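You operate a simulated robot arm through the tools that you are given. There is no shell and no other tool.

The job below is to be done with a simulated two-armed robot. You get a single attempt, and the scene is never put back.

## Task
Press felt pads under the brown flask and push the blue-topped stopper into its mouth.
Fine: leave it standing on the drawer unit. Set down upright: brown flask.

The check looks at the end state, three seconds after you hand in, the way a careful person would. Anything else that was tipped, shoved, dropped, spilled or broken makes it a failure. A push-on lid holds only when it is set on centred and level and pressed home; a screw cap is set on level and turned clockwise until tight.

## Robot
Two 7-joint arms with three-finger grippers on one trunk that stands fixed in place. Base frame: the origin is at the foot of the trunk, x ahead of it, y to its left, z up; the work surface is at about z = 620. Readings come in mm, degrees, newtons and seconds.
The left shoulder is at [30, 124, 858], the right one opposite. With the tool pointing down near the work surface each hand reaches from about 100 to 780 mm from the base axis, measured 20 degrees to its own side. Payload 2.2 kg a hand.
Tool frame (each hand has its own): the origin (TCP) lies between the finger pads and is the grasp point; the fingertips stand 28 mm ahead of it; z points along the fingers, y is the line along which they close. The gripper opens to 102 mm. The gripper's body begins 71 mm behind the TCP.
Orientation is that of the tool frame in the base frame, as a unit quaternion [w, x, y, z]. With the fingers straight down and closing along the base's y, the tool's x points along the base's -x, its y along +y and its z along -z.

## Interface
- The arms move only by the tool nudge_tool. It takes "left_moves", "right_moves" or both (then of equal length, played together; a hand with none holds still); each is a list of rows, each a list of 7 numbers: the shift along the base's x, y, z in units of 300 mm (1.0 is 300 mm), then the turn, a rotation vector about the base's x, y, z in units of 90 degrees (1.0 is 90 degrees), then the opening in per cent of the stroke, from 0 (shut) to 100 (fully open). In form: [[x, y, z, ax, ay, az, gripper], ...]. A call has 1 to 20 rows; each row is the pose to reach, as a shift and turn from the pose commanded when the call began. A call with a number of a shift or a turn outside -1 to 1 is refused whole. A row lasts 0.2 s, in which the tool goes at most 50 mm and 8.6 degrees; a call with a longer step from one row to the next is refused whole, and so is a gripper value outside its range. Where a pose cannot be reached the arm comes as near as it can. A force on the tool above 40 N (or 10 N above the force at the start of the call, whichever is more), or a blocked arm, ends the call early, and 0.2 s more pass. Each finger halts on what it meets, pressing with about 31 N; the grip force reading is that of the motor and also rises with nothing between the fingers. The clock runs only during rows and for 0.2 s after the last one: add rows that repeat a pose to give the fingers time. It gives the time, the measured TCP pose, the force on the tool (base axes), the opening and the grip force at its end, in the units of the frame above (readings bear some noise), with the torque about the TCP (base axes, N m) and any sound that the robot's microphone picked up.
- Cameras (640 x 400 px; columns grow to the right, rows downward): "scene" is now at [45.8, -7, 1573.9]; the picture's right is [-0.09, -1.00, 0.00], its down [-0.77, 0.07, -0.64] and it looks along [0.64, -0.06, -0.77] (base axes); focal length 345 px, centre (320, 200). "left" rides on the left gripper at [72, 38, -86] in its tool frame; the picture's right is [-0.47, 0.89, 0.00], its down [-0.60, -0.32, -0.73] and it looks along [-0.65, -0.34, 0.68] (tool axes); focal length 256 px, centre (320, 200). "right" rides on the right gripper at [69, 44, -86] in its tool frame; the picture's right is [-0.53, 0.84, 0.00], its down [-0.58, -0.36, -0.73] and it looks along [-0.62, -0.39, 0.68] (tool axes); focal length 256 px, centre (320, 200). There is no depth. A picture from a camera that has moved, and an enlarged one, comes with that camera's place and axes in the base frame and with its lens.
- snapshot(camera): a new picture of that camera. The clock stands still meanwhile.
- lift_body(by): slides the trunk up (or, below 0, down) by that many mm; the arms and the scene camera ride with it, the base frame stays. It gives what a move gives, with no picture.
- pan_tilt(pan, tilt): turns the head with the scene camera to pan (to the left, within 143 degrees either way) and tilt (down, from -29 to 69), counted from straight ahead of the robot. It gives what a move gives.
- zoom(camera, box): a new picture of the part [left, top, right, bottom] of that camera's present view, enlarged. The clock stands still meanwhile.
- job_done(): hands the job in; it is judged then, once.

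Nothing tells you positions but the pictures and the camera data. Unless the task says otherwise, let go and move clear before handing in.

The tools are called after "Emit:" as name(argument=value, ...) on one line, values as JSON. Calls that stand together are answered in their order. nudge_tool: Moves the arms, as the interface text tells. Its arguments: {"type":"object","properties":{"left_moves":{"type":"array","items":{"type":"array","items":{"type":"number"}}},"right_moves":{"type":"array","items":{"type":"array","items":{"type":"number"}}}},"required":[]} The other tools are called the same way: lift_body (by) slides the trunk up or down; pan_tilt (pan, tilt) turns the head that bears the scene camera; snapshot (camera) takes a picture; zoom (camera, box) takes an enlarged picture of a part of a camera's view; job_done () hands the job in.

At the start:

```text
time: 0.0
left_tool_pos: [608.7, 173.8, 1026.2]
left_tool_rot: [0.001, 0.0, 1.0, 0.0]
left_contact_force: [-0.3, 0.6, 0.1]
left_torque: [-0.02, 0.0, -0.02]
left_finger_gap: 102.0
left_grip_force: 0.0
right_tool_pos: [490.1, -356.3, 936.3]
right_tool_rot: [-0.001, -0.001, 1.0, 0.0]
right_contact_force: [-0.8, -0.2, 0.6]
right_torque: [-0.02, -0.01, 0.03]
right_finger_gap: 102.0
right_grip_force: 0.1
trunk travel left (down, up): [-100.0, 440.0]
head pan, tilt: [-5.0, 50.3]
```

scene: 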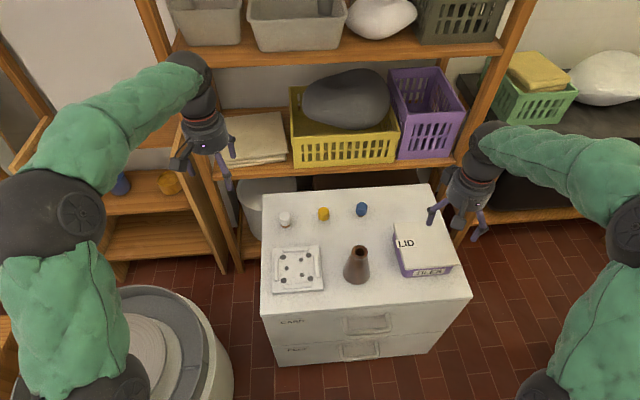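
right: 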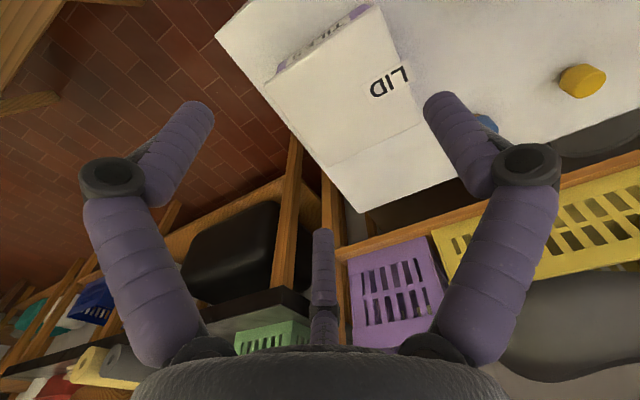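
left: 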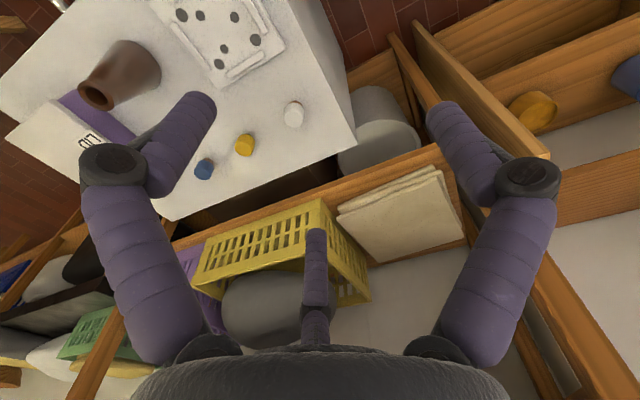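

The scene shows a drawer unit carrying a brown conical flask, three small stoppers (white, yellow, blue), a card with round felt pads, and a lidded box. I'll look closer at each before moving.

Emit:
zoom(camera="scene", box=[250, 180, 410, 300])

Emit:
zoom(camera="scene", box=[330, 200, 470, 300])

Emit:
zoom(camera="left", box=[60, 0, 340, 200])

Emit:
zoom(camera="scene", box=[260, 235, 340, 300])

```text
3.33 times, centred on (330, 240) of scene
camera zoom: at [45.8, -7.0, 1573.9], right [-0.09, -1.0, 0.0], down [-0.77, 0.07, -0.64], along [0.64, -0.06, -0.77], focal length 1149 px, centre (287, 67)
```

zoom: 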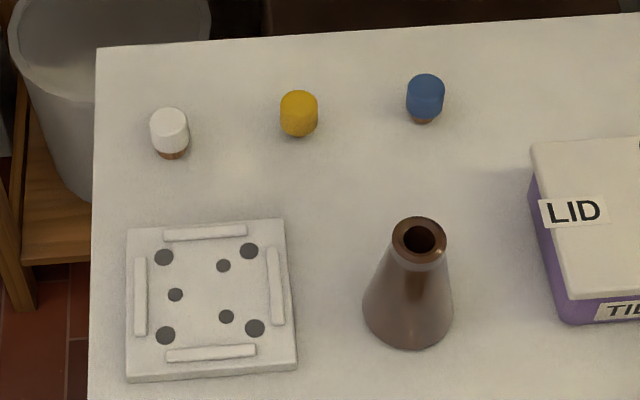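

```text
4.00 times, centred on (400, 250) of scene
camera zoom: at [45.8, -7.0, 1573.9], right [-0.09, -1.0, 0.0], down [-0.77, 0.07, -0.64], along [0.64, -0.06, -0.77], focal length 1378 px, centre (0, 0)
```

zoom: 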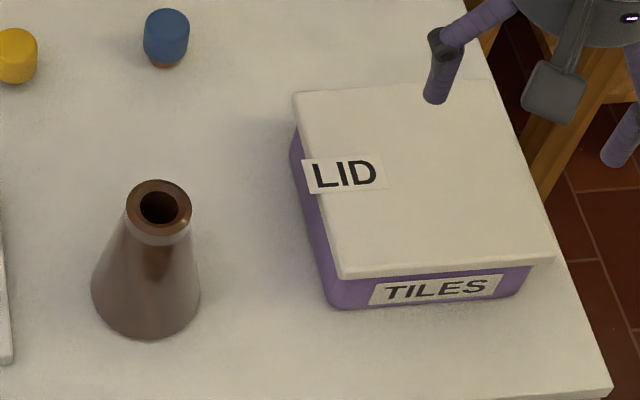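

```text
2.00 times, centred on (200, 100) of left
camera zoom: at [534.8, 210.5, 1112.0], right [0.47, 0.89, 0.0], down [0.6, -0.32, 0.73], along [0.65, -0.34, -0.68], focal length 512 px, centre (560, 400)
```

zoom: 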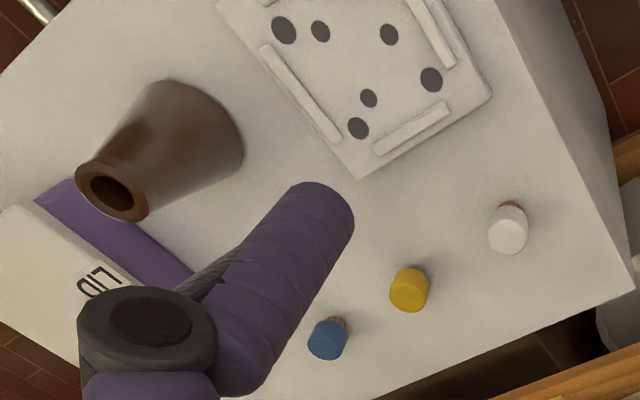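

```text
6.15 times, centred on (300, 268) of scene
camera zoom: at [45.8, -7.0, 1573.9], right [-0.09, -1.0, 0.0], down [-0.77, 0.07, -0.64], along [0.64, -0.06, -0.77], focal length 2121 px, centre (443, -215)
```

zoom: 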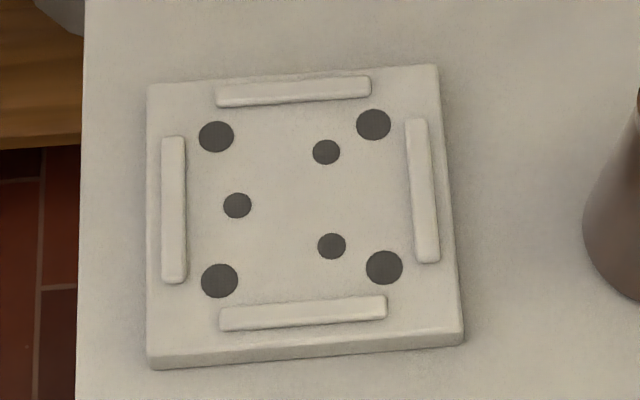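

I read the flask at about (537, -161), with its base on z≈620, its rim at z≈743 and a base of about 83 mm. The pad plate is centred near (563, 20) and the blue stopper stands upright near (754, -212). I'll bring both hands closer so their cameras can check the flask neck and the pad pattern.

Emit:
nudge_tool(left_moves=[[-0.096, -0.035, -0.108, 0, 0, 0, 100], [-0.192, -0.07, -0.215, 0, 0, 0, 100], [-0.288, -0.104, -0.323, 0, 0, 0, 100], [-0.384, -0.139, -0.43, 0, 0, 0, 100], [-0.48, -0.174, -0.538, 0, 0, 0, 100], [-0.576, -0.208, -0.645, 0, 0, 0, 100], [-0.672, -0.243, -0.753, 0, 0, 0, 100]], right_moves=[[0.005, 0.103, -0.027, 0, 0, 0, 100], [0.01, 0.206, -0.053, 0, 0, 0, 100], [0.014, 0.309, -0.08, 0, 0, 0, 100], [0.019, 0.411, -0.107, 0, 0, 0, 100], [0.024, 0.514, -0.134, 0, 0, 0, 100], [0.028, 0.617, -0.16, 0, 0, 0, 100], [0.033, 0.72, -0.187, 0, 0, 0, 100]])

Emit:
snapshot(camera="right")

Emit:
snapshot(camera="left")

Emit:
snapshot(camera="scene")

```text
time: 1.6
left_tool_pos: [406.1, 99.6, 801.5]
left_tool_rot: [0.001, 0.0, 1.0, -0.001]
left_contact_force: [0.4, -1.0, 0.0]
left_torque: [0.02, 0.02, -0.01]
left_finger_gap: 102.0
left_grip_force: 0.0
right_tool_pos: [500.5, -137.6, 880.7]
right_tool_rot: [0.0, 0.001, 1.0, 0.0]
right_contact_force: [-0.4, -0.4, -0.1]
right_torque: [0.0, 0.0, 0.0]
right_finger_gap: 101.9
right_grip_force: 0.0
trunk travel left (down, up): [-100.0, 440.0]
head pan, tilt: [-5.0, 50.3]
```

```text
taken
camera right: at [431.0, -95.1, 967.4], right [0.54, 0.84, 0.0], down [0.58, -0.36, 0.73], along [0.62, -0.39, -0.68], focal length 256 px, centre (320, 200)
```

right: 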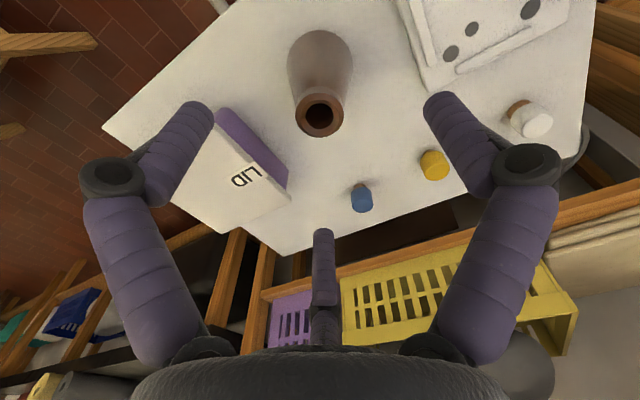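

```text
taken
camera left: at [331.7, 137.4, 886.3], right [0.47, 0.89, 0.0], down [0.6, -0.32, 0.73], along [0.65, -0.34, -0.68], focal length 256 px, centre (320, 200)
```

left: 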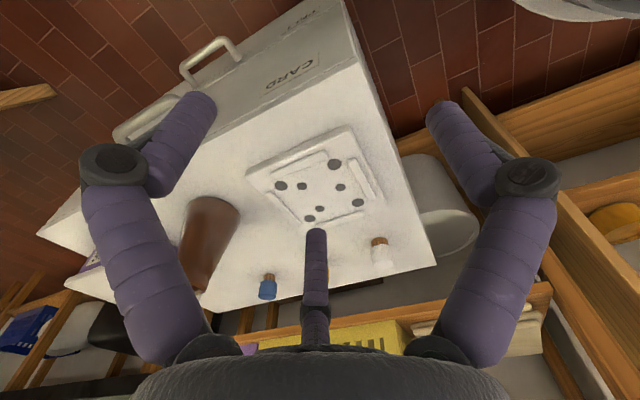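

```text
taken
camera scene: at [45.9, -6.7, 1573.9], right [-0.09, -1.0, 0.0], down [-0.77, 0.07, -0.64], along [0.64, -0.06, -0.77], focal length 345 px, centre (320, 200)
```

scene: 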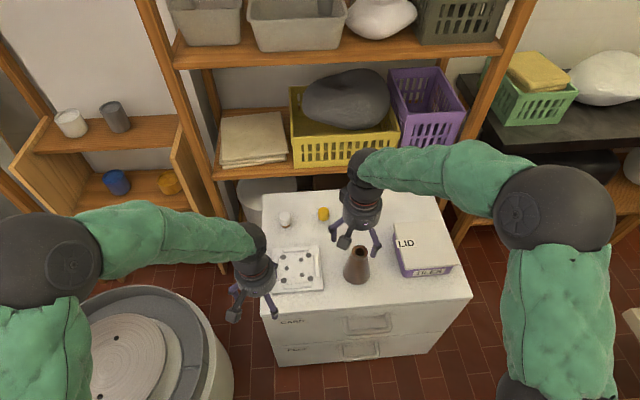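

Both hands arrived and the views agree with my estimates. Next I'll zoom in on the gripper's shape, the flask neck and the pad plate.

Emit:
zoom(camera="scene", box=[320, 180, 400, 290])

Emit:
zoom(camera="right", box=[240, 20, 400, 220])

Emit:
zoom(camera="left", box=[170, 110, 410, 310])

Emit:
zoom(camera="left", box=[230, 120, 390, 240])

```text
3.64 times, centred on (360, 235) of scene
camera zoom: at [45.9, -6.7, 1573.9], right [-0.09, -1.0, 0.0], down [-0.77, 0.07, -0.64], along [0.64, -0.06, -0.77], focal length 1253 px, centre (174, 73)
```

zoom: 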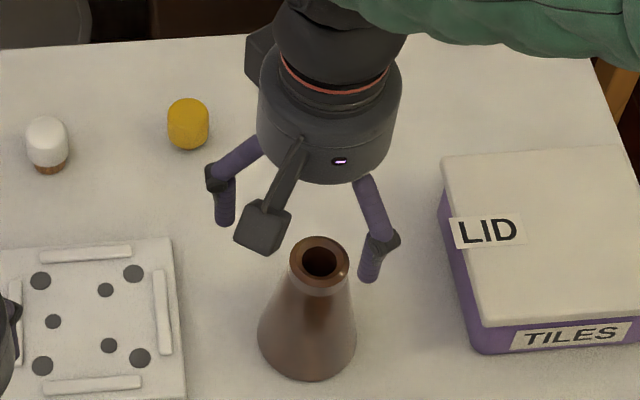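

```text
2.00 times, centred on (320, 120) of right
camera zoom: at [431.0, -95.1, 967.4], right [0.54, 0.84, 0.0], down [0.58, -0.36, 0.73], along [0.62, -0.39, -0.68], focal length 512 px, centre (320, 360)
```

zoom: 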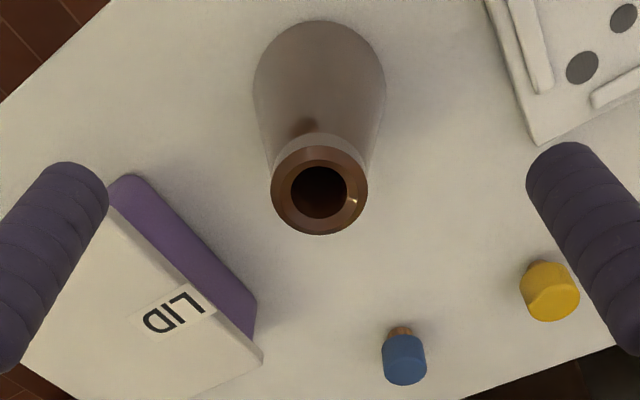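

```text
2.00 times, centred on (290, 210) of left
camera zoom: at [331.7, 137.4, 886.3], right [0.47, 0.89, 0.0], down [0.6, -0.32, 0.73], along [0.65, -0.34, -0.68], focal length 512 px, centre (380, 180)
```

zoom: 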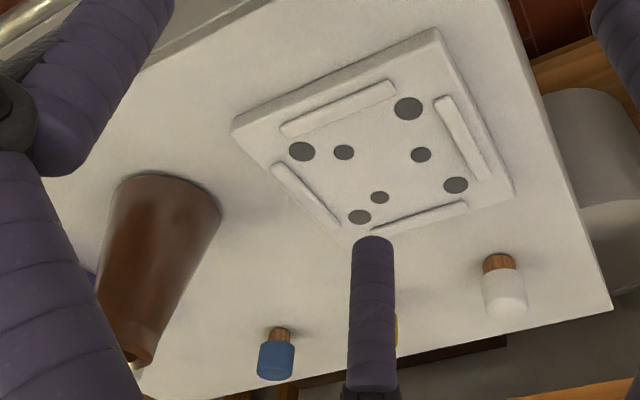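

```text
3.33 times, centred on (310, 180) of left
camera zoom: at [331.7, 137.4, 886.3], right [0.47, 0.89, 0.0], down [0.6, -0.32, 0.73], along [0.65, -0.34, -0.68], focal length 853 px, centre (353, 267)
```

zoom: 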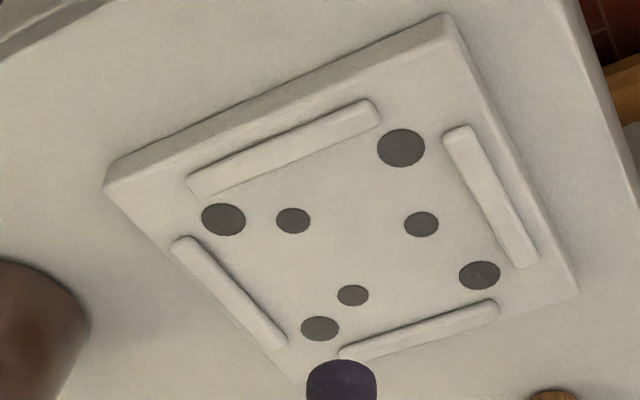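

The hand pictures seem to show a third finger-like part at the back of each hand. I'll shut and reopen the right gripper up here in free space to see how the fingers actually move.

Emit:
nudge_tool(right_moves=[[0, 0, 0, 0, 0, 0, 0], [0, 0, 0, 0, 0, 0, 0], [0, 0, 0, 0, 0, 0, 0]])

Emit:
snapshot(camera="right")

Emit:
zoom(camera="scene", box=[320, 180, 400, 290])

```text
time: 2.4
left_tool_pos: [406.1, 99.0, 801.0]
left_tool_rot: [0.0, 0.0, 1.0, 0.0]
left_contact_force: [-0.4, 0.2, 0.0]
left_torque: [0.04, 0.01, -0.01]
left_finger_gap: 102.2
left_grip_force: 0.0
right_tool_pos: [500.7, -137.9, 880.7]
right_tool_rot: [0.001, 0.0, 1.0, -0.001]
right_contact_force: [-0.7, -0.5, 0.6]
right_torque: [0.03, 0.02, 0.02]
right_finger_gap: 2.1
right_grip_force: 31.3
trunk travel left (down, up): [-100.0, 440.0]
head pan, tilt: [-5.0, 50.3]
```

```text
taken
camera right: at [431.0, -95.5, 967.6], right [0.53, 0.84, 0.0], down [0.58, -0.36, 0.73], along [0.62, -0.39, -0.68], focal length 256 px, centre (320, 200)
```

right: 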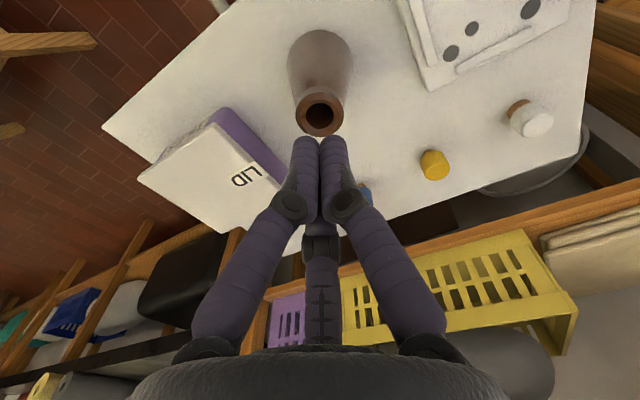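

```text
3.64 times, centred on (360, 235) of scene
camera zoom: at [45.7, -7.0, 1573.9], right [-0.09, -1.0, 0.0], down [-0.77, 0.07, -0.64], along [0.64, -0.06, -0.77], focal length 1253 px, centre (174, 73)
```

zoom: 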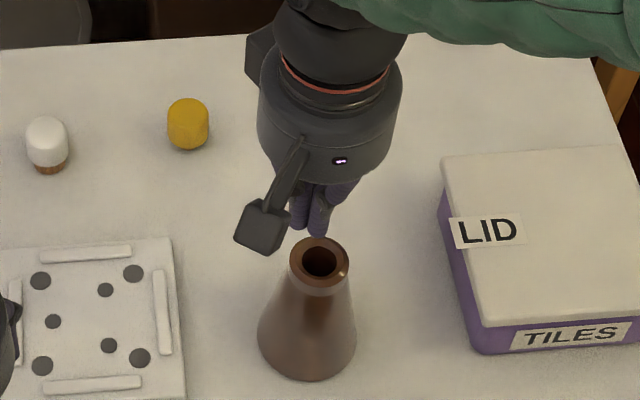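

The hand closes evenly on its centre line, with the TCP at the middle of the fingers. I'll zoom in on the flask profile and the stopper to choose grasp heights.

Emit:
zoom(camera="scene", box=[336, 236, 384, 290])

Emit:
zoom(camera="left", box=[170, 180, 290, 310])

Emit:
zoom(camera="right", box=[270, 20, 370, 145])

Emit:
zoom(camera="left", box=[245, 260, 295, 310])

```text
7.41 times, centred on (360, 263) of scene
camera zoom: at [45.7, -7.0, 1573.9], right [-0.09, -1.0, 0.0], down [-0.77, 0.07, -0.64], along [0.64, -0.06, -0.77], focal length 2553 px, centre (24, -267)
```

zoom: 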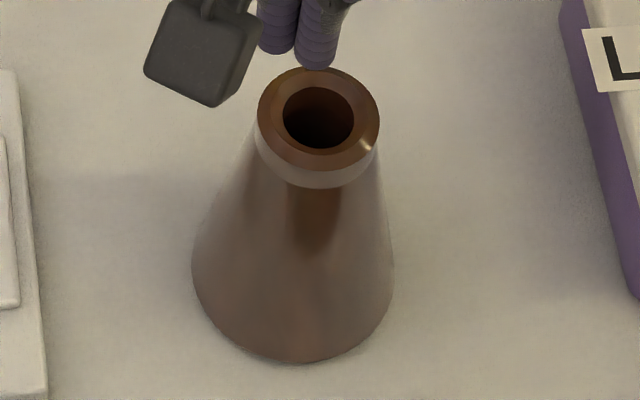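

```text
3.08 times, centred on (230, 245) of left
camera zoom: at [331.6, 137.4, 886.5], right [0.47, 0.89, 0.0], down [0.6, -0.32, 0.73], along [0.65, -0.34, -0.68], focal length 788 px, centre (597, 62)
```

zoom: 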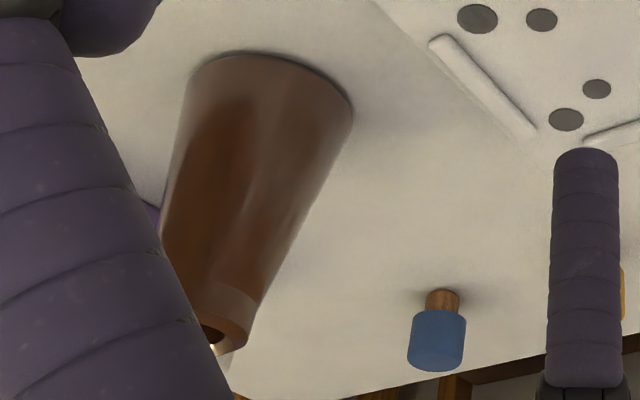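

```text
3.20 times, centred on (320, 82) of right
camera zoom: at [431.0, -95.5, 967.6], right [0.53, 0.84, 0.0], down [0.58, -0.36, 0.73], along [0.62, -0.39, -0.68], focal length 819 px, centre (320, 576)
```

zoom: 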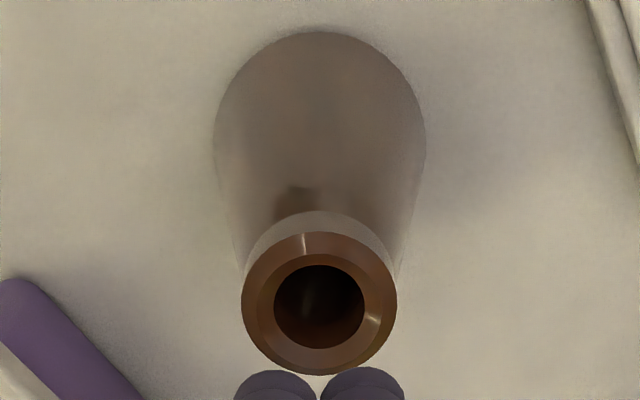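

```text
8.00 times, centred on (270, 285) of left
camera zoom: at [331.6, 137.4, 886.5], right [0.47, 0.89, 0.0], down [0.6, -0.32, 0.73], along [0.65, -0.34, -0.68], focal length 2048 px, centre (720, -480)
```

zoom: 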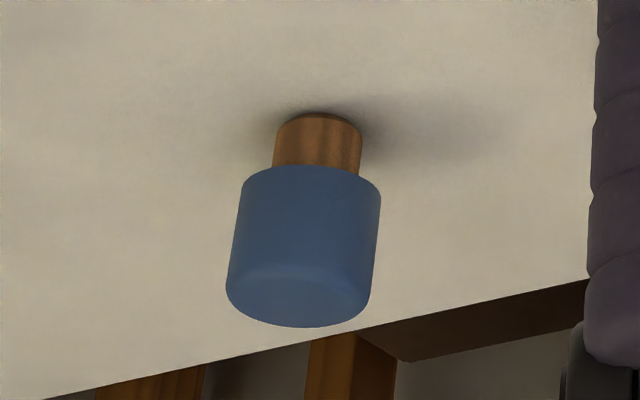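

The rim is at z≈743 with an outer diameter of about 45 mm and a mouth of about 26.5 mm. The three small pads form a ring of radius 30 mm centred at (562, 20), which fits under the flask. The four big pads lie outside its base. I'll hover the open right hand over the flask and move the left hand back.

Emit:
nudge_tool(left_moves=[[-0.008, 0.088, 0.033, 0, 0, 0, 100], [-0.015, 0.175, 0.067, 0, 0, 0, 100], [-0.023, 0.263, 0.1, 0, 0, 0, 100], [-0.023, 0.263, 0.1, 0, 0, 0, 100]], right_moves=[[0.04, -0.025, -0.0, 0, 0, 0, 100], [0.08, -0.05, -0.08, 0, 0, 0, 100], [0.1233, -0.0733, -0.18, 0, 0, 0, 100], [0.1233, -0.0733, -0.2667, 0, 0, 0, 100]])

Emit:
snapshot(camera="right")

Emit:
zoom(camera="scene", box=[320, 190, 400, 300])

Emit:
snapshot(camera="left")

```text
time: 3.4
left_tool_pos: [398.8, 179.6, 830.4]
left_tool_rot: [0.0, 0.001, 1.0, 0.0]
left_contact_force: [-0.4, 0.5, -0.9]
left_torque: [-0.02, -0.03, 0.01]
left_finger_gap: 102.0
left_grip_force: 0.1
right_tool_pos: [538.1, -160.3, 801.0]
right_tool_rot: [0.0, -0.001, 1.0, 0.0]
right_contact_force: [0.5, -0.3, 0.5]
right_torque: [0.01, -0.01, 0.0]
right_finger_gap: 102.2
right_grip_force: 0.1
trunk travel left (down, up): [-100.0, 440.0]
head pan, tilt: [-5.0, 50.3]
```

```text
taken
camera right: at [467.4, -117.6, 887.5], right [0.53, 0.84, 0.0], down [0.58, -0.36, 0.73], along [0.62, -0.39, -0.68], focal length 256 px, centre (320, 200)
```

right: 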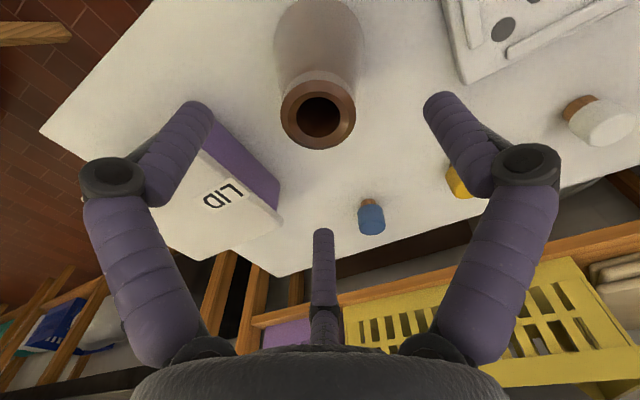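

```text
3.64 times, centred on (360, 245) of scene
camera zoom: at [46.0, -7.0, 1573.9], right [-0.09, -1.0, 0.0], down [-0.77, 0.07, -0.64], along [0.64, -0.06, -0.77], focal length 1253 px, centre (174, 36)
```

zoom: 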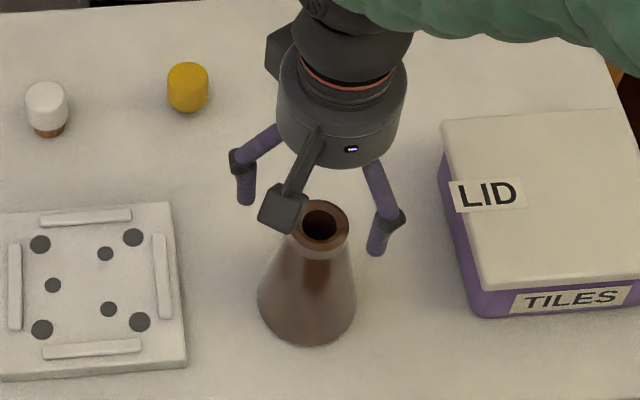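

```text
taken
camera left: at [325.7, 217.5, 916.1], right [0.47, 0.88, 0.0], down [0.6, -0.32, 0.73], along [0.65, -0.34, -0.68], focal length 256 px, centre (320, 200)
```

left: 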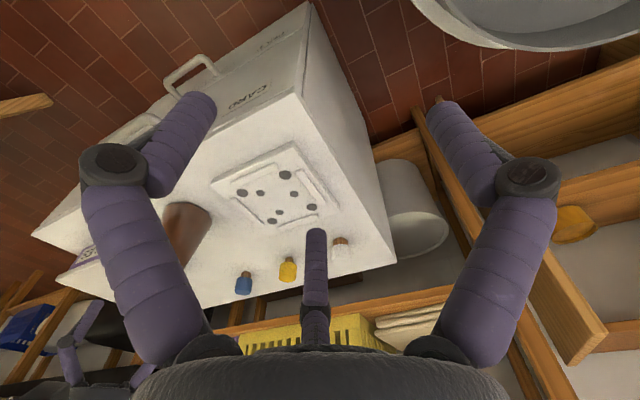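

The open hand is centred over the flask to within a couple of millimetres. I'll lower it so the lip sits at the TCP, then close gently.

Emit:
nudge_tool(right_moves=[[-0.002, 0, -0.07, 0, 0, 0, 100], [-0.002, 0, -0.14, 0, 0, 0, 100], [-0.002, 0, -0.207, 0, 0, 0, 100], [-0.002, 0, -0.207, 0, 0, 0, 70], [-0.002, 0, -0.207, 0, 0, 0, 50], [-0.002, 0, -0.207, 0, 0, 0, 40], [-0.002, 0, -0.207, 0, 0, 0, 30], [-0.002, 0, -0.207, 0, 0, 0, 20], [-0.002, 0, -0.207, 0, 0, 0, 20]])

Emit:
snapshot(camera="right")

Emit:
zoom(camera="scene", box=[320, 200, 400, 300])

```text
time: 5.4
left_tool_pos: [398.6, 179.6, 830.5]
left_tool_rot: [0.001, 0.0, 1.0, 0.0]
left_contact_force: [-0.2, -0.3, -0.1]
left_torque: [-0.01, -0.01, -0.02]
left_finger_gap: 101.9
left_grip_force: 0.1
right_tool_pos: [534.8, -161.6, 739.2]
right_tool_rot: [0.0, 0.0, 1.0, 0.0]
right_contact_force: [-0.4, 1.4, 3.9]
right_torque: [0.11, -0.02, 0.03]
right_finger_gap: 53.4
right_grip_force: 31.0
trunk travel left (down, up): [-100.0, 440.0]
head pan, tilt: [-5.0, 50.3]
```

```text
taken
camera right: at [465.8, -118.9, 826.5], right [0.53, 0.84, 0.0], down [0.58, -0.36, 0.73], along [0.62, -0.39, -0.68], focal length 256 px, centre (320, 200)
```

right: 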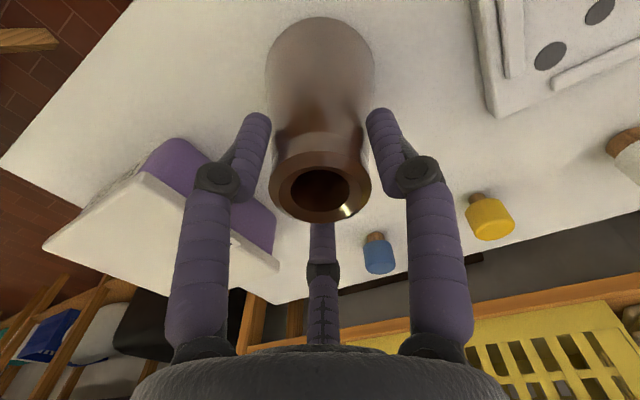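

```text
4.00 times, centred on (360, 250) of scene
camera zoom: at [45.3, -6.8, 1573.9], right [-0.09, -1.0, 0.0], down [-0.77, 0.07, -0.64], along [0.64, -0.06, -0.77], focal length 1378 px, centre (160, 0)
```

zoom: 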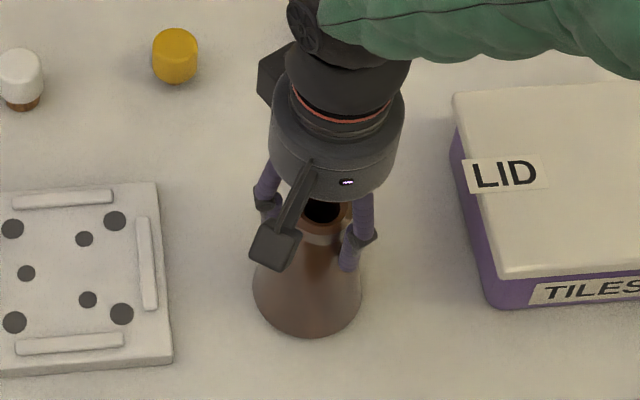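

The fingers closed on the upper cone at a gap of 53 mm, just under the lip, with light vertical force. I'll lift 15 mm as a test and check that the flask hangs upright without slipping.

Emit:
nudge_tool(right_moves=[[0, 0, 0.007, 0, 0, 0, 20], [0, 0, 0.02, 0, 0, 0, 20], [0, 0, 0.035, 0, 0, 0, 20], [0, 0, 0.05, 0, 0, 0, 20], [0, 0, 0.05, 0, 0, 0, 20]])

Emit:
snapshot(camera="right")

Emit:
zoom(camera="scene", box=[320, 200, 400, 300])

Emit:
zoom(camera="left", box=[100, 150, 340, 310])

```text
time: 6.6
left_tool_pos: [399.6, 180.5, 830.7]
left_tool_rot: [0.0, 0.0, 1.0, 0.0]
left_contact_force: [-0.5, -0.3, -0.3]
left_torque: [0.01, 0.0, -0.01]
left_finger_gap: 102.2
left_grip_force: 0.1
right_tool_pos: [536.9, -161.9, 752.9]
right_tool_rot: [-0.001, 0.0, 1.0, 0.0]
right_contact_force: [-0.7, 0.1, -2.8]
right_torque: [-0.04, 0.01, 0.01]
right_finger_gap: 53.2
right_grip_force: 31.3
trunk travel left (down, up): [-100.0, 440.0]
head pan, tilt: [-5.0, 50.3]
```

```text
taken
camera right: at [466.3, -119.5, 840.3], right [0.53, 0.84, 0.0], down [0.58, -0.37, 0.73], along [0.62, -0.39, -0.68], focal length 256 px, centre (320, 200)
```

right: 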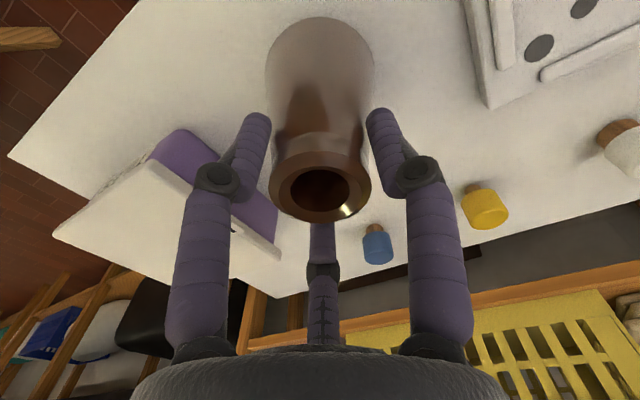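

```text
4.00 times, centred on (360, 250) of scene
camera zoom: at [46.0, -7.1, 1573.9], right [-0.09, -1.0, 0.0], down [-0.77, 0.07, -0.64], along [0.64, -0.06, -0.77], focal length 1378 px, centre (160, 0)
```

zoom: 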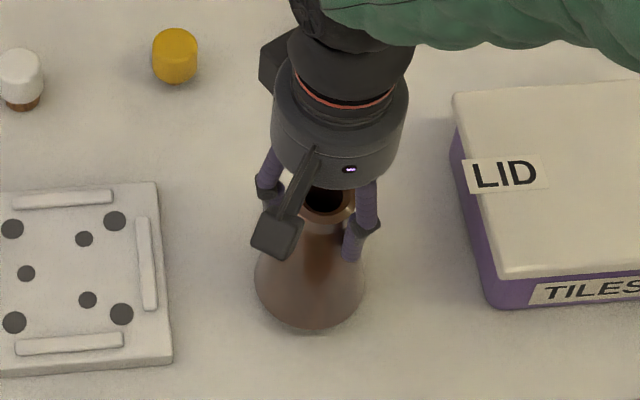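

```text
2.50 times, centred on (220, 230) of left
camera zoom: at [325.8, 217.3, 916.0], right [0.47, 0.89, 0.0], down [0.6, -0.32, 0.73], along [0.65, -0.34, -0.68], focal length 640 px, centre (570, 125)
```

zoom: 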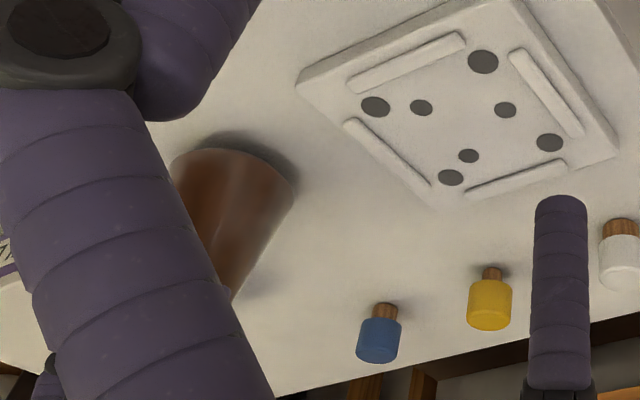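

The flask is hanging steadily and weighs about 290 g. Before carrying it over, I'll zoom the hand camera to measure where its axis sits relative to the tool centre.

Emit:
zoom(camera="right", box=[250, 0, 390, 230])

Emit:
zoom(camera="right", box=[256, 130, 384, 230])

Emit:
zoom(camera="scene", box=[340, 235, 380, 290])

```text
1.74 times, centred on (320, 115) of right
camera zoom: at [466.3, -119.5, 840.3], right [0.53, 0.84, 0.0], down [0.58, -0.37, 0.73], along [0.62, -0.39, -0.68], focal length 445 px, centre (320, 348)
```

zoom: 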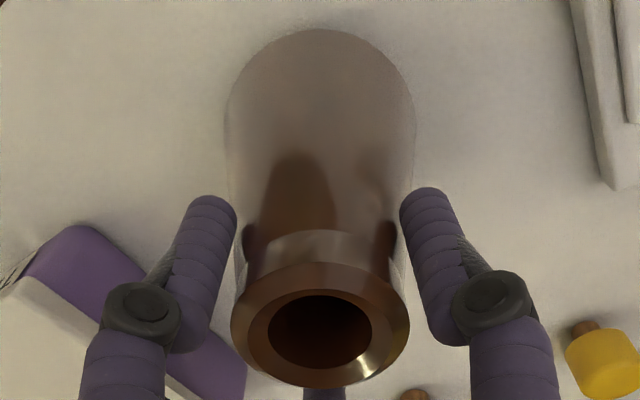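

```text
4.00 times, centred on (320, 180) of right
camera zoom: at [466.3, -119.5, 840.3], right [0.53, 0.84, 0.0], down [0.58, -0.37, 0.73], along [0.62, -0.39, -0.68], focal length 1024 px, centre (320, 280)
```

zoom: 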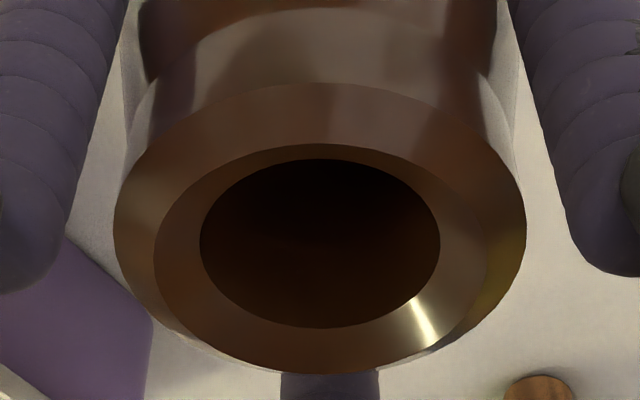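

```text
7.27 times, centred on (360, 262) of scene
camera zoom: at [46.0, -7.1, 1573.9], right [-0.09, -1.0, 0.0], down [-0.77, 0.07, -0.64], along [0.64, -0.06, -0.77], focal length 2506 px, centre (29, -254)
```

zoom: 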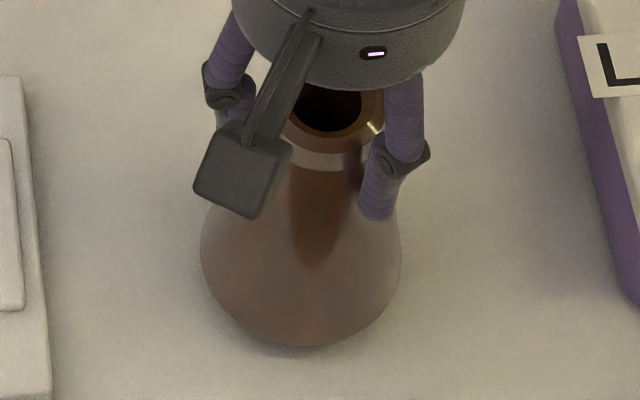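

The flask axis is within 1–2 mm of the tool centre, so I'll steer by the TCP. Next I'll raise it, carry it slowly over to the pad plate at (562, 20), and stop above the pads to check.

Emit:
nudge_tool(right_moves=[[0, 0, 0.06, 0, 0, 0, 20], [0, 0, 0.12, 0, 0, 0, 20], [0.008, 0.06, 0.155, 0, 0, 0, 20], [0.017, 0.13, 0.157, 0, 0, 0, 20], [0.027, 0.2, 0.157, 0, 0, 0, 20], [0.037, 0.27, 0.157, 0, 0, 0, 20], [0.047, 0.34, 0.157, 0, 0, 0, 20], [0.057, 0.41, 0.157, 0, 0, 0, 20], [0.067, 0.48, 0.157, 0, 0, 0, 20], [0.077, 0.55, 0.157, 0, 0, 0, 20], [0.086, 0.6069, 0.157, 0, 0, 0, 20], [0.086, 0.6069, 0.1, 0, 0, 0, 20], [0.086, 0.6069, 0.06, 0, 0, 0, 20], [0.086, 0.6069, 0.06, 0, 0, 0, 20]])

Emit:
snapshot(camera="scene")

Emit:
zoom(camera="scene", box=[256, 220, 352, 300])

Emit:
snapshot(camera="left")

Emit:
snapshot(camera="right")

```text
time: 9.6
left_tool_pos: [399.6, 180.4, 830.1]
left_tool_rot: [0.0, 0.0, 1.0, 0.0]
left_contact_force: [-0.4, -0.5, 0.0]
left_torque: [0.03, 0.01, -0.01]
left_finger_gap: 102.2
left_grip_force: 0.0
right_tool_pos: [561.9, 20.2, 770.0]
right_tool_rot: [-0.001, 0.0, 1.0, -0.001]
right_contact_force: [-0.2, 0.0, -3.4]
right_torque: [-0.02, -0.03, -0.01]
right_finger_gap: 53.5
right_grip_force: 30.8
trunk travel left (down, up): [-100.0, 440.0]
head pan, tilt: [-5.0, 50.3]
```

```text
taken
camera scene: at [45.9, -6.9, 1573.9], right [-0.09, -1.0, 0.0], down [-0.77, 0.07, -0.64], along [0.64, -0.06, -0.77], focal length 345 px, centre (320, 200)
```

scene: 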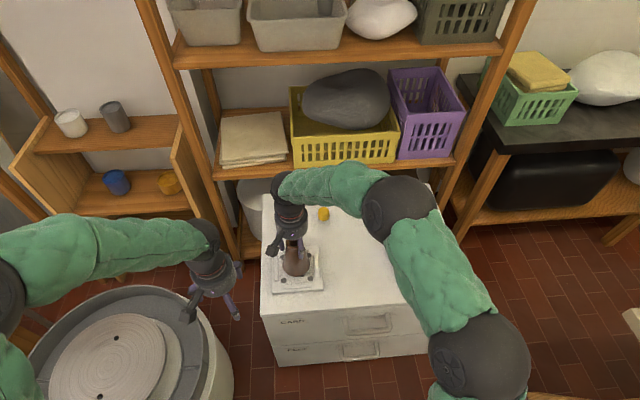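

```text
5.00 times, centred on (304, 260) of scene
camera zoom: at [45.9, -6.9, 1573.9], right [-0.09, -1.0, 0.0], down [-0.77, 0.07, -0.64], along [0.64, -0.06, -0.77], focal length 1723 px, centre (400, -100)
```

zoom: 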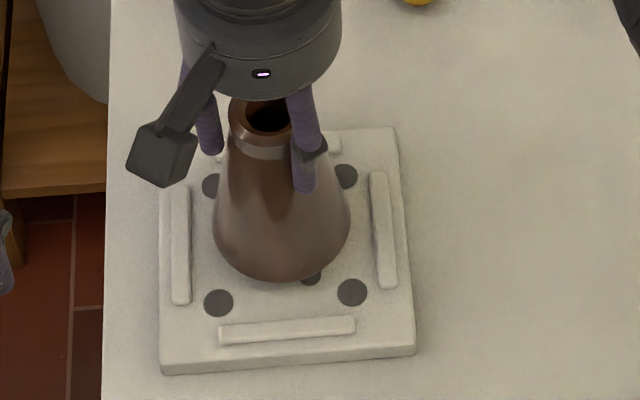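

```text
taken
camera left: at [325.7, 217.4, 916.0], right [0.47, 0.89, 0.0], down [0.6, -0.32, 0.73], along [0.65, -0.34, -0.68], focal length 256 px, centre (320, 200)
```

left: 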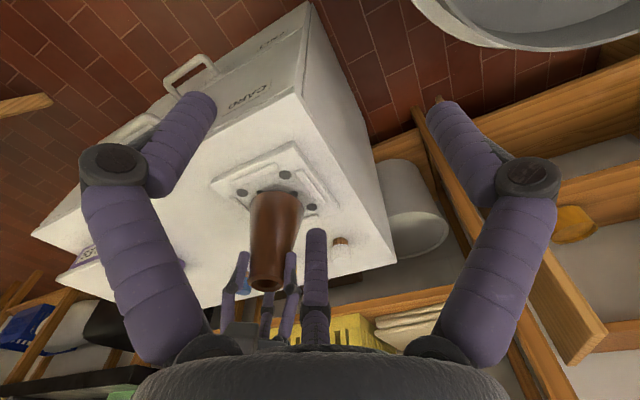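

```text
taken
camera right: at [492.3, 62.2, 858.1], right [0.53, 0.84, 0.0], down [0.58, -0.36, 0.73], along [0.62, -0.39, -0.68], focal length 256 px, centre (320, 200)
```

right: 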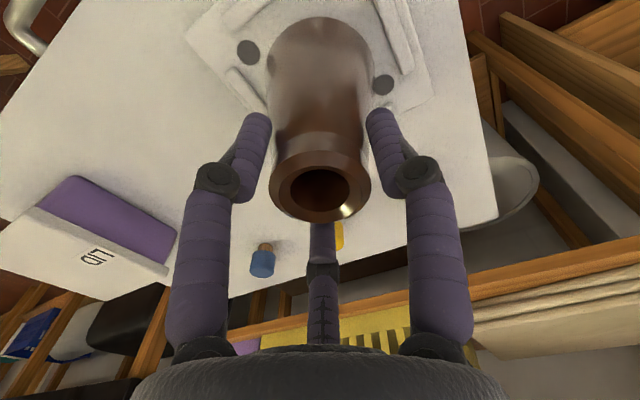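

The flask is hanging over the small triangle, with its base reading (563.5, 19.5) against a ring centre of (562, 20). I'll shift 1 mm and lower until it touches.

Emit:
nudge_tool(right_moves=[[-0.003, 0, -0.015, 0, 0, 0, 20], [-0.003, 0, -0.03, 0, 0, 0, 20], [-0.003, 0, -0.04, 0, 0, 0, 20], [-0.003, 0, -0.047, 0, 0, 0, 20], [-0.003, 0, -0.05, 0, 0, 0, 20], [-0.003, 0, -0.053, 0, 0, 0, 20]])

Emit:
zoom(camera="scene", box=[256, 220, 352, 300])

Emit:
zoom(camera="left", box=[200, 120, 360, 300])

```text
time: 11.0
left_tool_pos: [398.2, 180.4, 832.2]
left_tool_rot: [0.001, 0.001, 1.0, 0.001]
left_contact_force: [-0.1, 0.3, -0.2]
left_torque: [-0.03, -0.01, 0.01]
left_finger_gap: 101.9
left_grip_force: 0.0
right_tool_pos: [561.2, 19.4, 757.6]
right_tool_rot: [0.001, 0.001, 1.0, 0.0]
right_contact_force: [-2.9, -2.7, 16.9]
right_torque: [-0.23, 0.73, -0.06]
right_finger_gap: 53.6
right_grip_force: 30.8
trunk travel left (down, up): [-100.0, 440.0]
head pan, tilt: [-5.0, 50.3]
```

```text
5.00 times, centred on (304, 260) of scene
camera zoom: at [44.0, -7.2, 1574.2], right [-0.09, -1.0, 0.0], down [-0.77, 0.07, -0.64], along [0.64, -0.06, -0.77], focal length 1723 px, centre (400, -100)
```

zoom: 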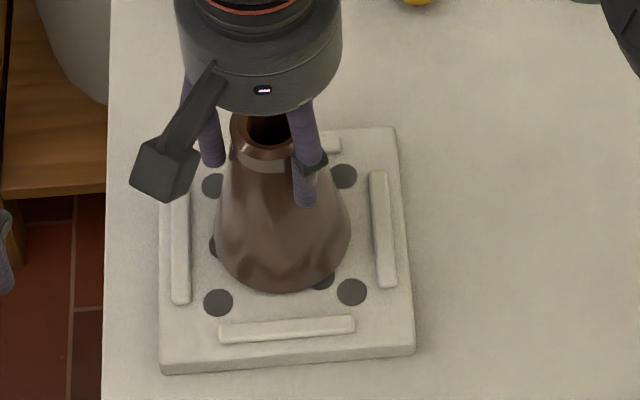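

```text
2.22 times, centred on (280, 210) of left
camera zoom: at [324.7, 217.2, 916.7], right [0.47, 0.88, 0.0], down [0.6, -0.32, 0.73], along [0.65, -0.34, -0.68], focal length 569 px, centre (409, 178)
```

zoom: 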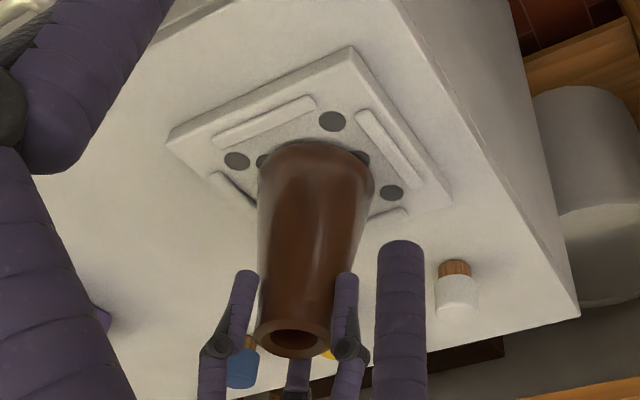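

There is contact at 17 N, but dark pad edges are peeking out at the left and lower right of the base. I'll zoom in before pressing harder.

Emit:
zoom(camera="scene", box=[284, 250, 334, 290])

Emit:
zoom(camera="left", box=[250, 140, 330, 200])

Emit:
zoom(camera="right", box=[180, 0, 460, 200])

```text
10.00 times, centred on (309, 270) of scene
camera zoom: at [44.0, -7.2, 1574.2], right [-0.09, -1.0, 0.0], down [-0.77, 0.07, -0.64], along [0.64, -0.06, -0.77], focal length 3446 px, centre (430, -500)
```

zoom: 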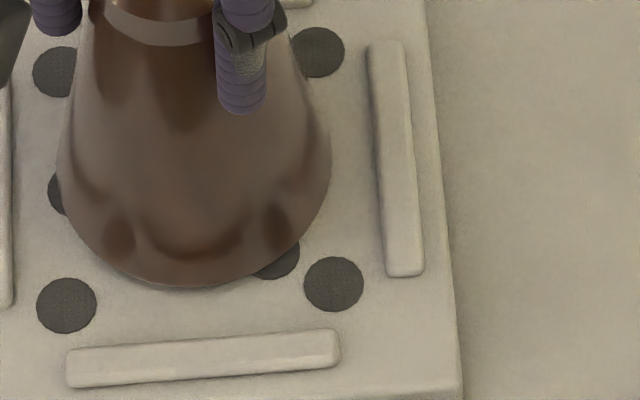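

```text
6.67 times, centred on (290, 170) of left
camera zoom: at [324.7, 217.2, 916.7], right [0.47, 0.88, 0.0], down [0.6, -0.32, 0.73], along [0.65, -0.34, -0.68], focal length 1707 px, centre (520, 400)
```

zoom: 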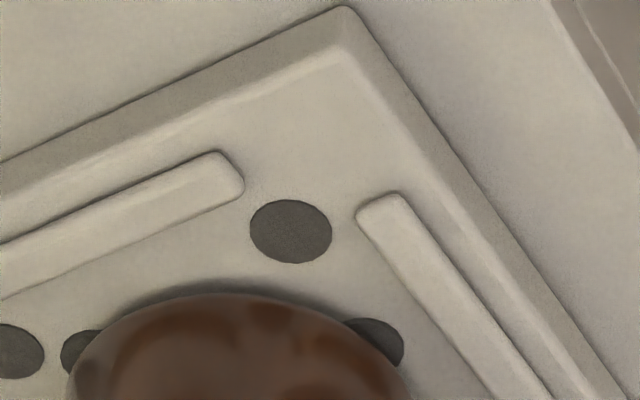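

```text
2.00 times, centred on (320, 100) of right
camera zoom: at [491.5, 62.2, 844.5], right [0.54, 0.84, 0.0], down [0.57, -0.37, 0.73], along [0.62, -0.39, -0.68], focal length 512 px, centre (320, 400)
```

zoom: 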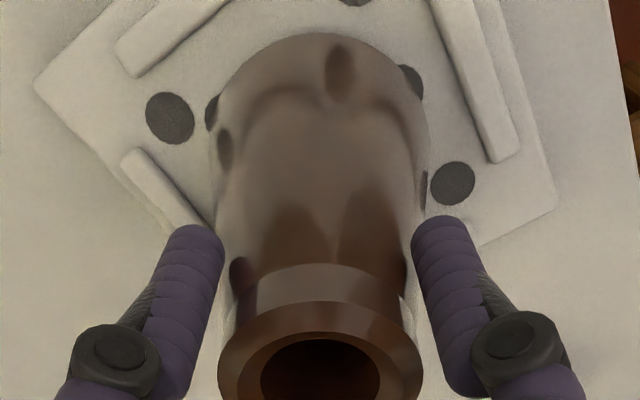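

The small pads seem to sit further out than before. I'll look closer with both hand cameras before deciding anything.

Emit:
zoom(camera="right", box=[350, 20, 430, 110])

Emit:
zoom(camera="right", box=[230, 20, 310, 110])

Emit:
zoom(camera="left", box=[250, 170, 330, 230])

Emit:
zoom(camera="scene", box=[284, 235, 334, 275])

```text
4.44 times, centred on (390, 65) of right
camera zoom: at [491.5, 62.2, 844.5], right [0.54, 0.84, 0.0], down [0.57, -0.37, 0.73], along [0.62, -0.39, -0.68], focal length 1138 px, centre (9, 800)
```

zoom: 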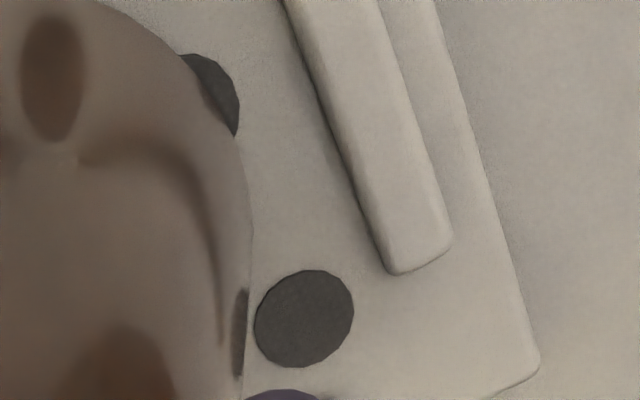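

```text
4.44 times, centred on (270, 65) of right
camera zoom: at [491.5, 62.2, 844.5], right [0.54, 0.84, 0.0], down [0.57, -0.37, 0.73], along [0.62, -0.39, -0.68], focal length 1138 px, centre (542, 800)
```

zoom: 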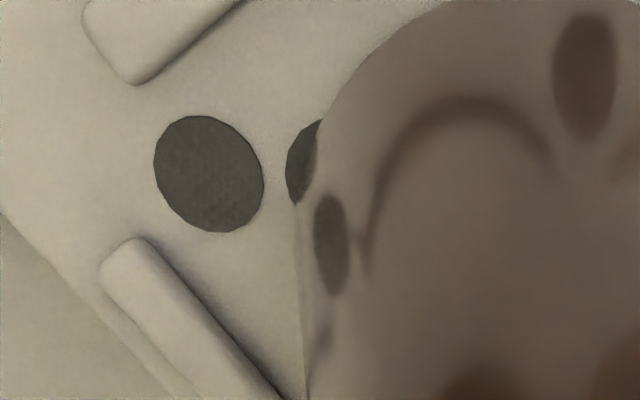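

```text
6.67 times, centred on (290, 200) of left
camera zoom: at [324.7, 217.2, 916.7], right [0.47, 0.88, 0.0], down [0.6, -0.32, 0.73], along [0.65, -0.34, -0.68], focal length 1707 px, centre (520, 200)
```

zoom: 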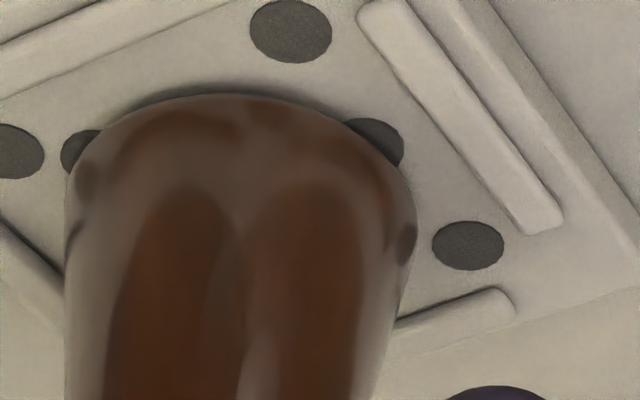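

```text
10.00 times, centred on (309, 255) of scene
camera zoom: at [44.0, -7.2, 1574.2], right [-0.09, -1.0, 0.0], down [-0.77, 0.07, -0.64], along [0.64, -0.06, -0.77], focal length 3446 px, centre (430, -350)
```

zoom: 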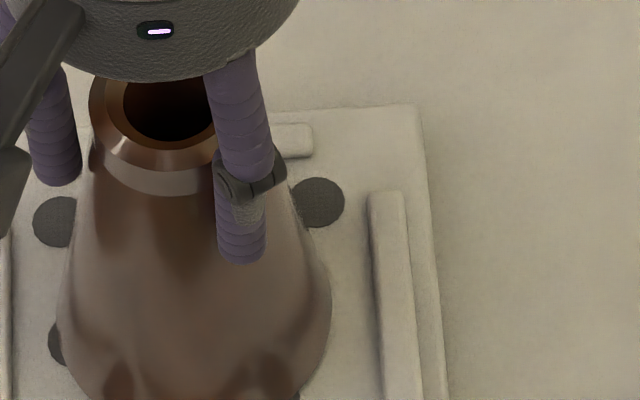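

The dark patches on the flask wall are only reflections, but the small pads really have moved outward about 8 mm. I'll raise the flask straight up a little to see whether they came along or stayed on the plate.

Emit:
nudge_tool(right_moves=[[0, 0, 0.01, 0, 0, 0, 20], [0, 0, 0.03, 0, 0, 0, 20], [0, 0, 0.06, 0, 0, 0, 20], [0, 0, 0.1, 0, 0, 0, 20], [0, 0, 0.1, 0, 0, 0, 20]])

Emit:
zoom(camera="scene", box=[256, 220, 352, 300])

Emit:
zoom(camera="left", box=[200, 130, 360, 300])

Emit:
zoom(camera="right", box=[180, 0, 460, 220])

```text
time: 12.2
left_tool_pos: [399.3, 178.7, 830.1]
left_tool_rot: [0.0, 0.0, 1.0, 0.0]
left_contact_force: [0.3, 0.7, 0.4]
left_torque: [-0.02, 0.01, -0.01]
left_finger_gap: 102.0
left_grip_force: 0.0
right_tool_pos: [561.1, 19.1, 785.1]
right_tool_rot: [-0.001, 0.0, 1.0, 0.001]
right_contact_force: [0.5, -1.0, -2.8]
right_torque: [-0.03, -0.01, 0.0]
right_finger_gap: 53.5
right_grip_force: 31.4
trunk travel left (down, up): [-100.0, 440.0]
head pan, tilt: [-5.0, 50.3]
```

```text
5.00 times, centred on (304, 260) of scene
camera zoom: at [46.1, -6.8, 1573.9], right [-0.09, -1.0, 0.0], down [-0.77, 0.07, -0.64], along [0.64, -0.06, -0.77], focal length 1723 px, centre (400, -100)
```

zoom: 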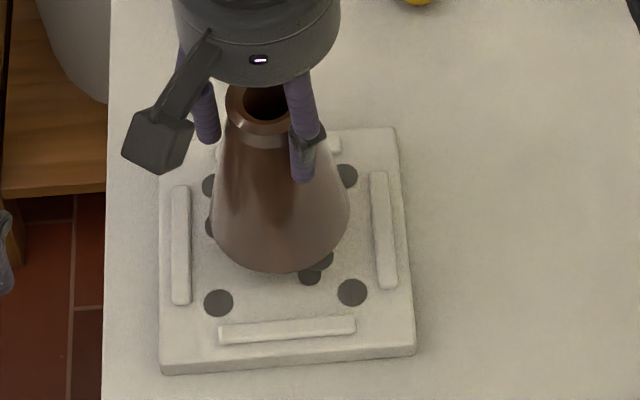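

```text
2.35 times, centred on (280, 215) of left
camera zoom: at [325.8, 217.4, 915.9], right [0.47, 0.89, 0.0], down [0.6, -0.32, 0.73], along [0.65, -0.34, -0.68], focal length 602 px, centre (414, 165)
```

zoom: 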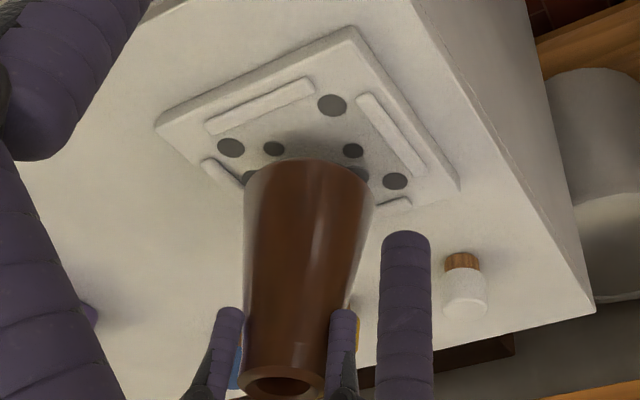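

```text
1.82 times, centred on (320, 110) of right
camera zoom: at [491.2, 62.7, 872.0], right [0.53, 0.84, 0.0], down [0.58, -0.36, 0.73], along [0.62, -0.39, -0.68], focal length 465 px, centre (320, 364)
```

zoom: 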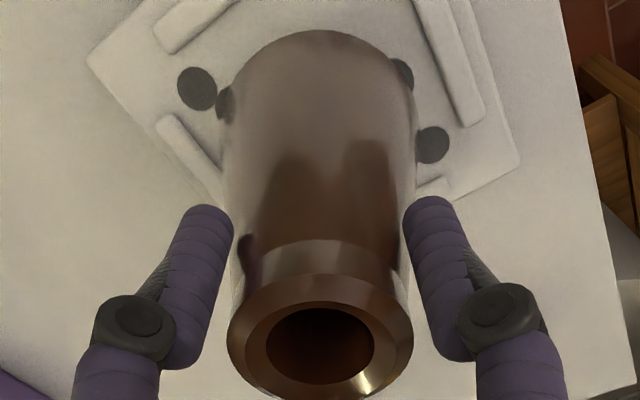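

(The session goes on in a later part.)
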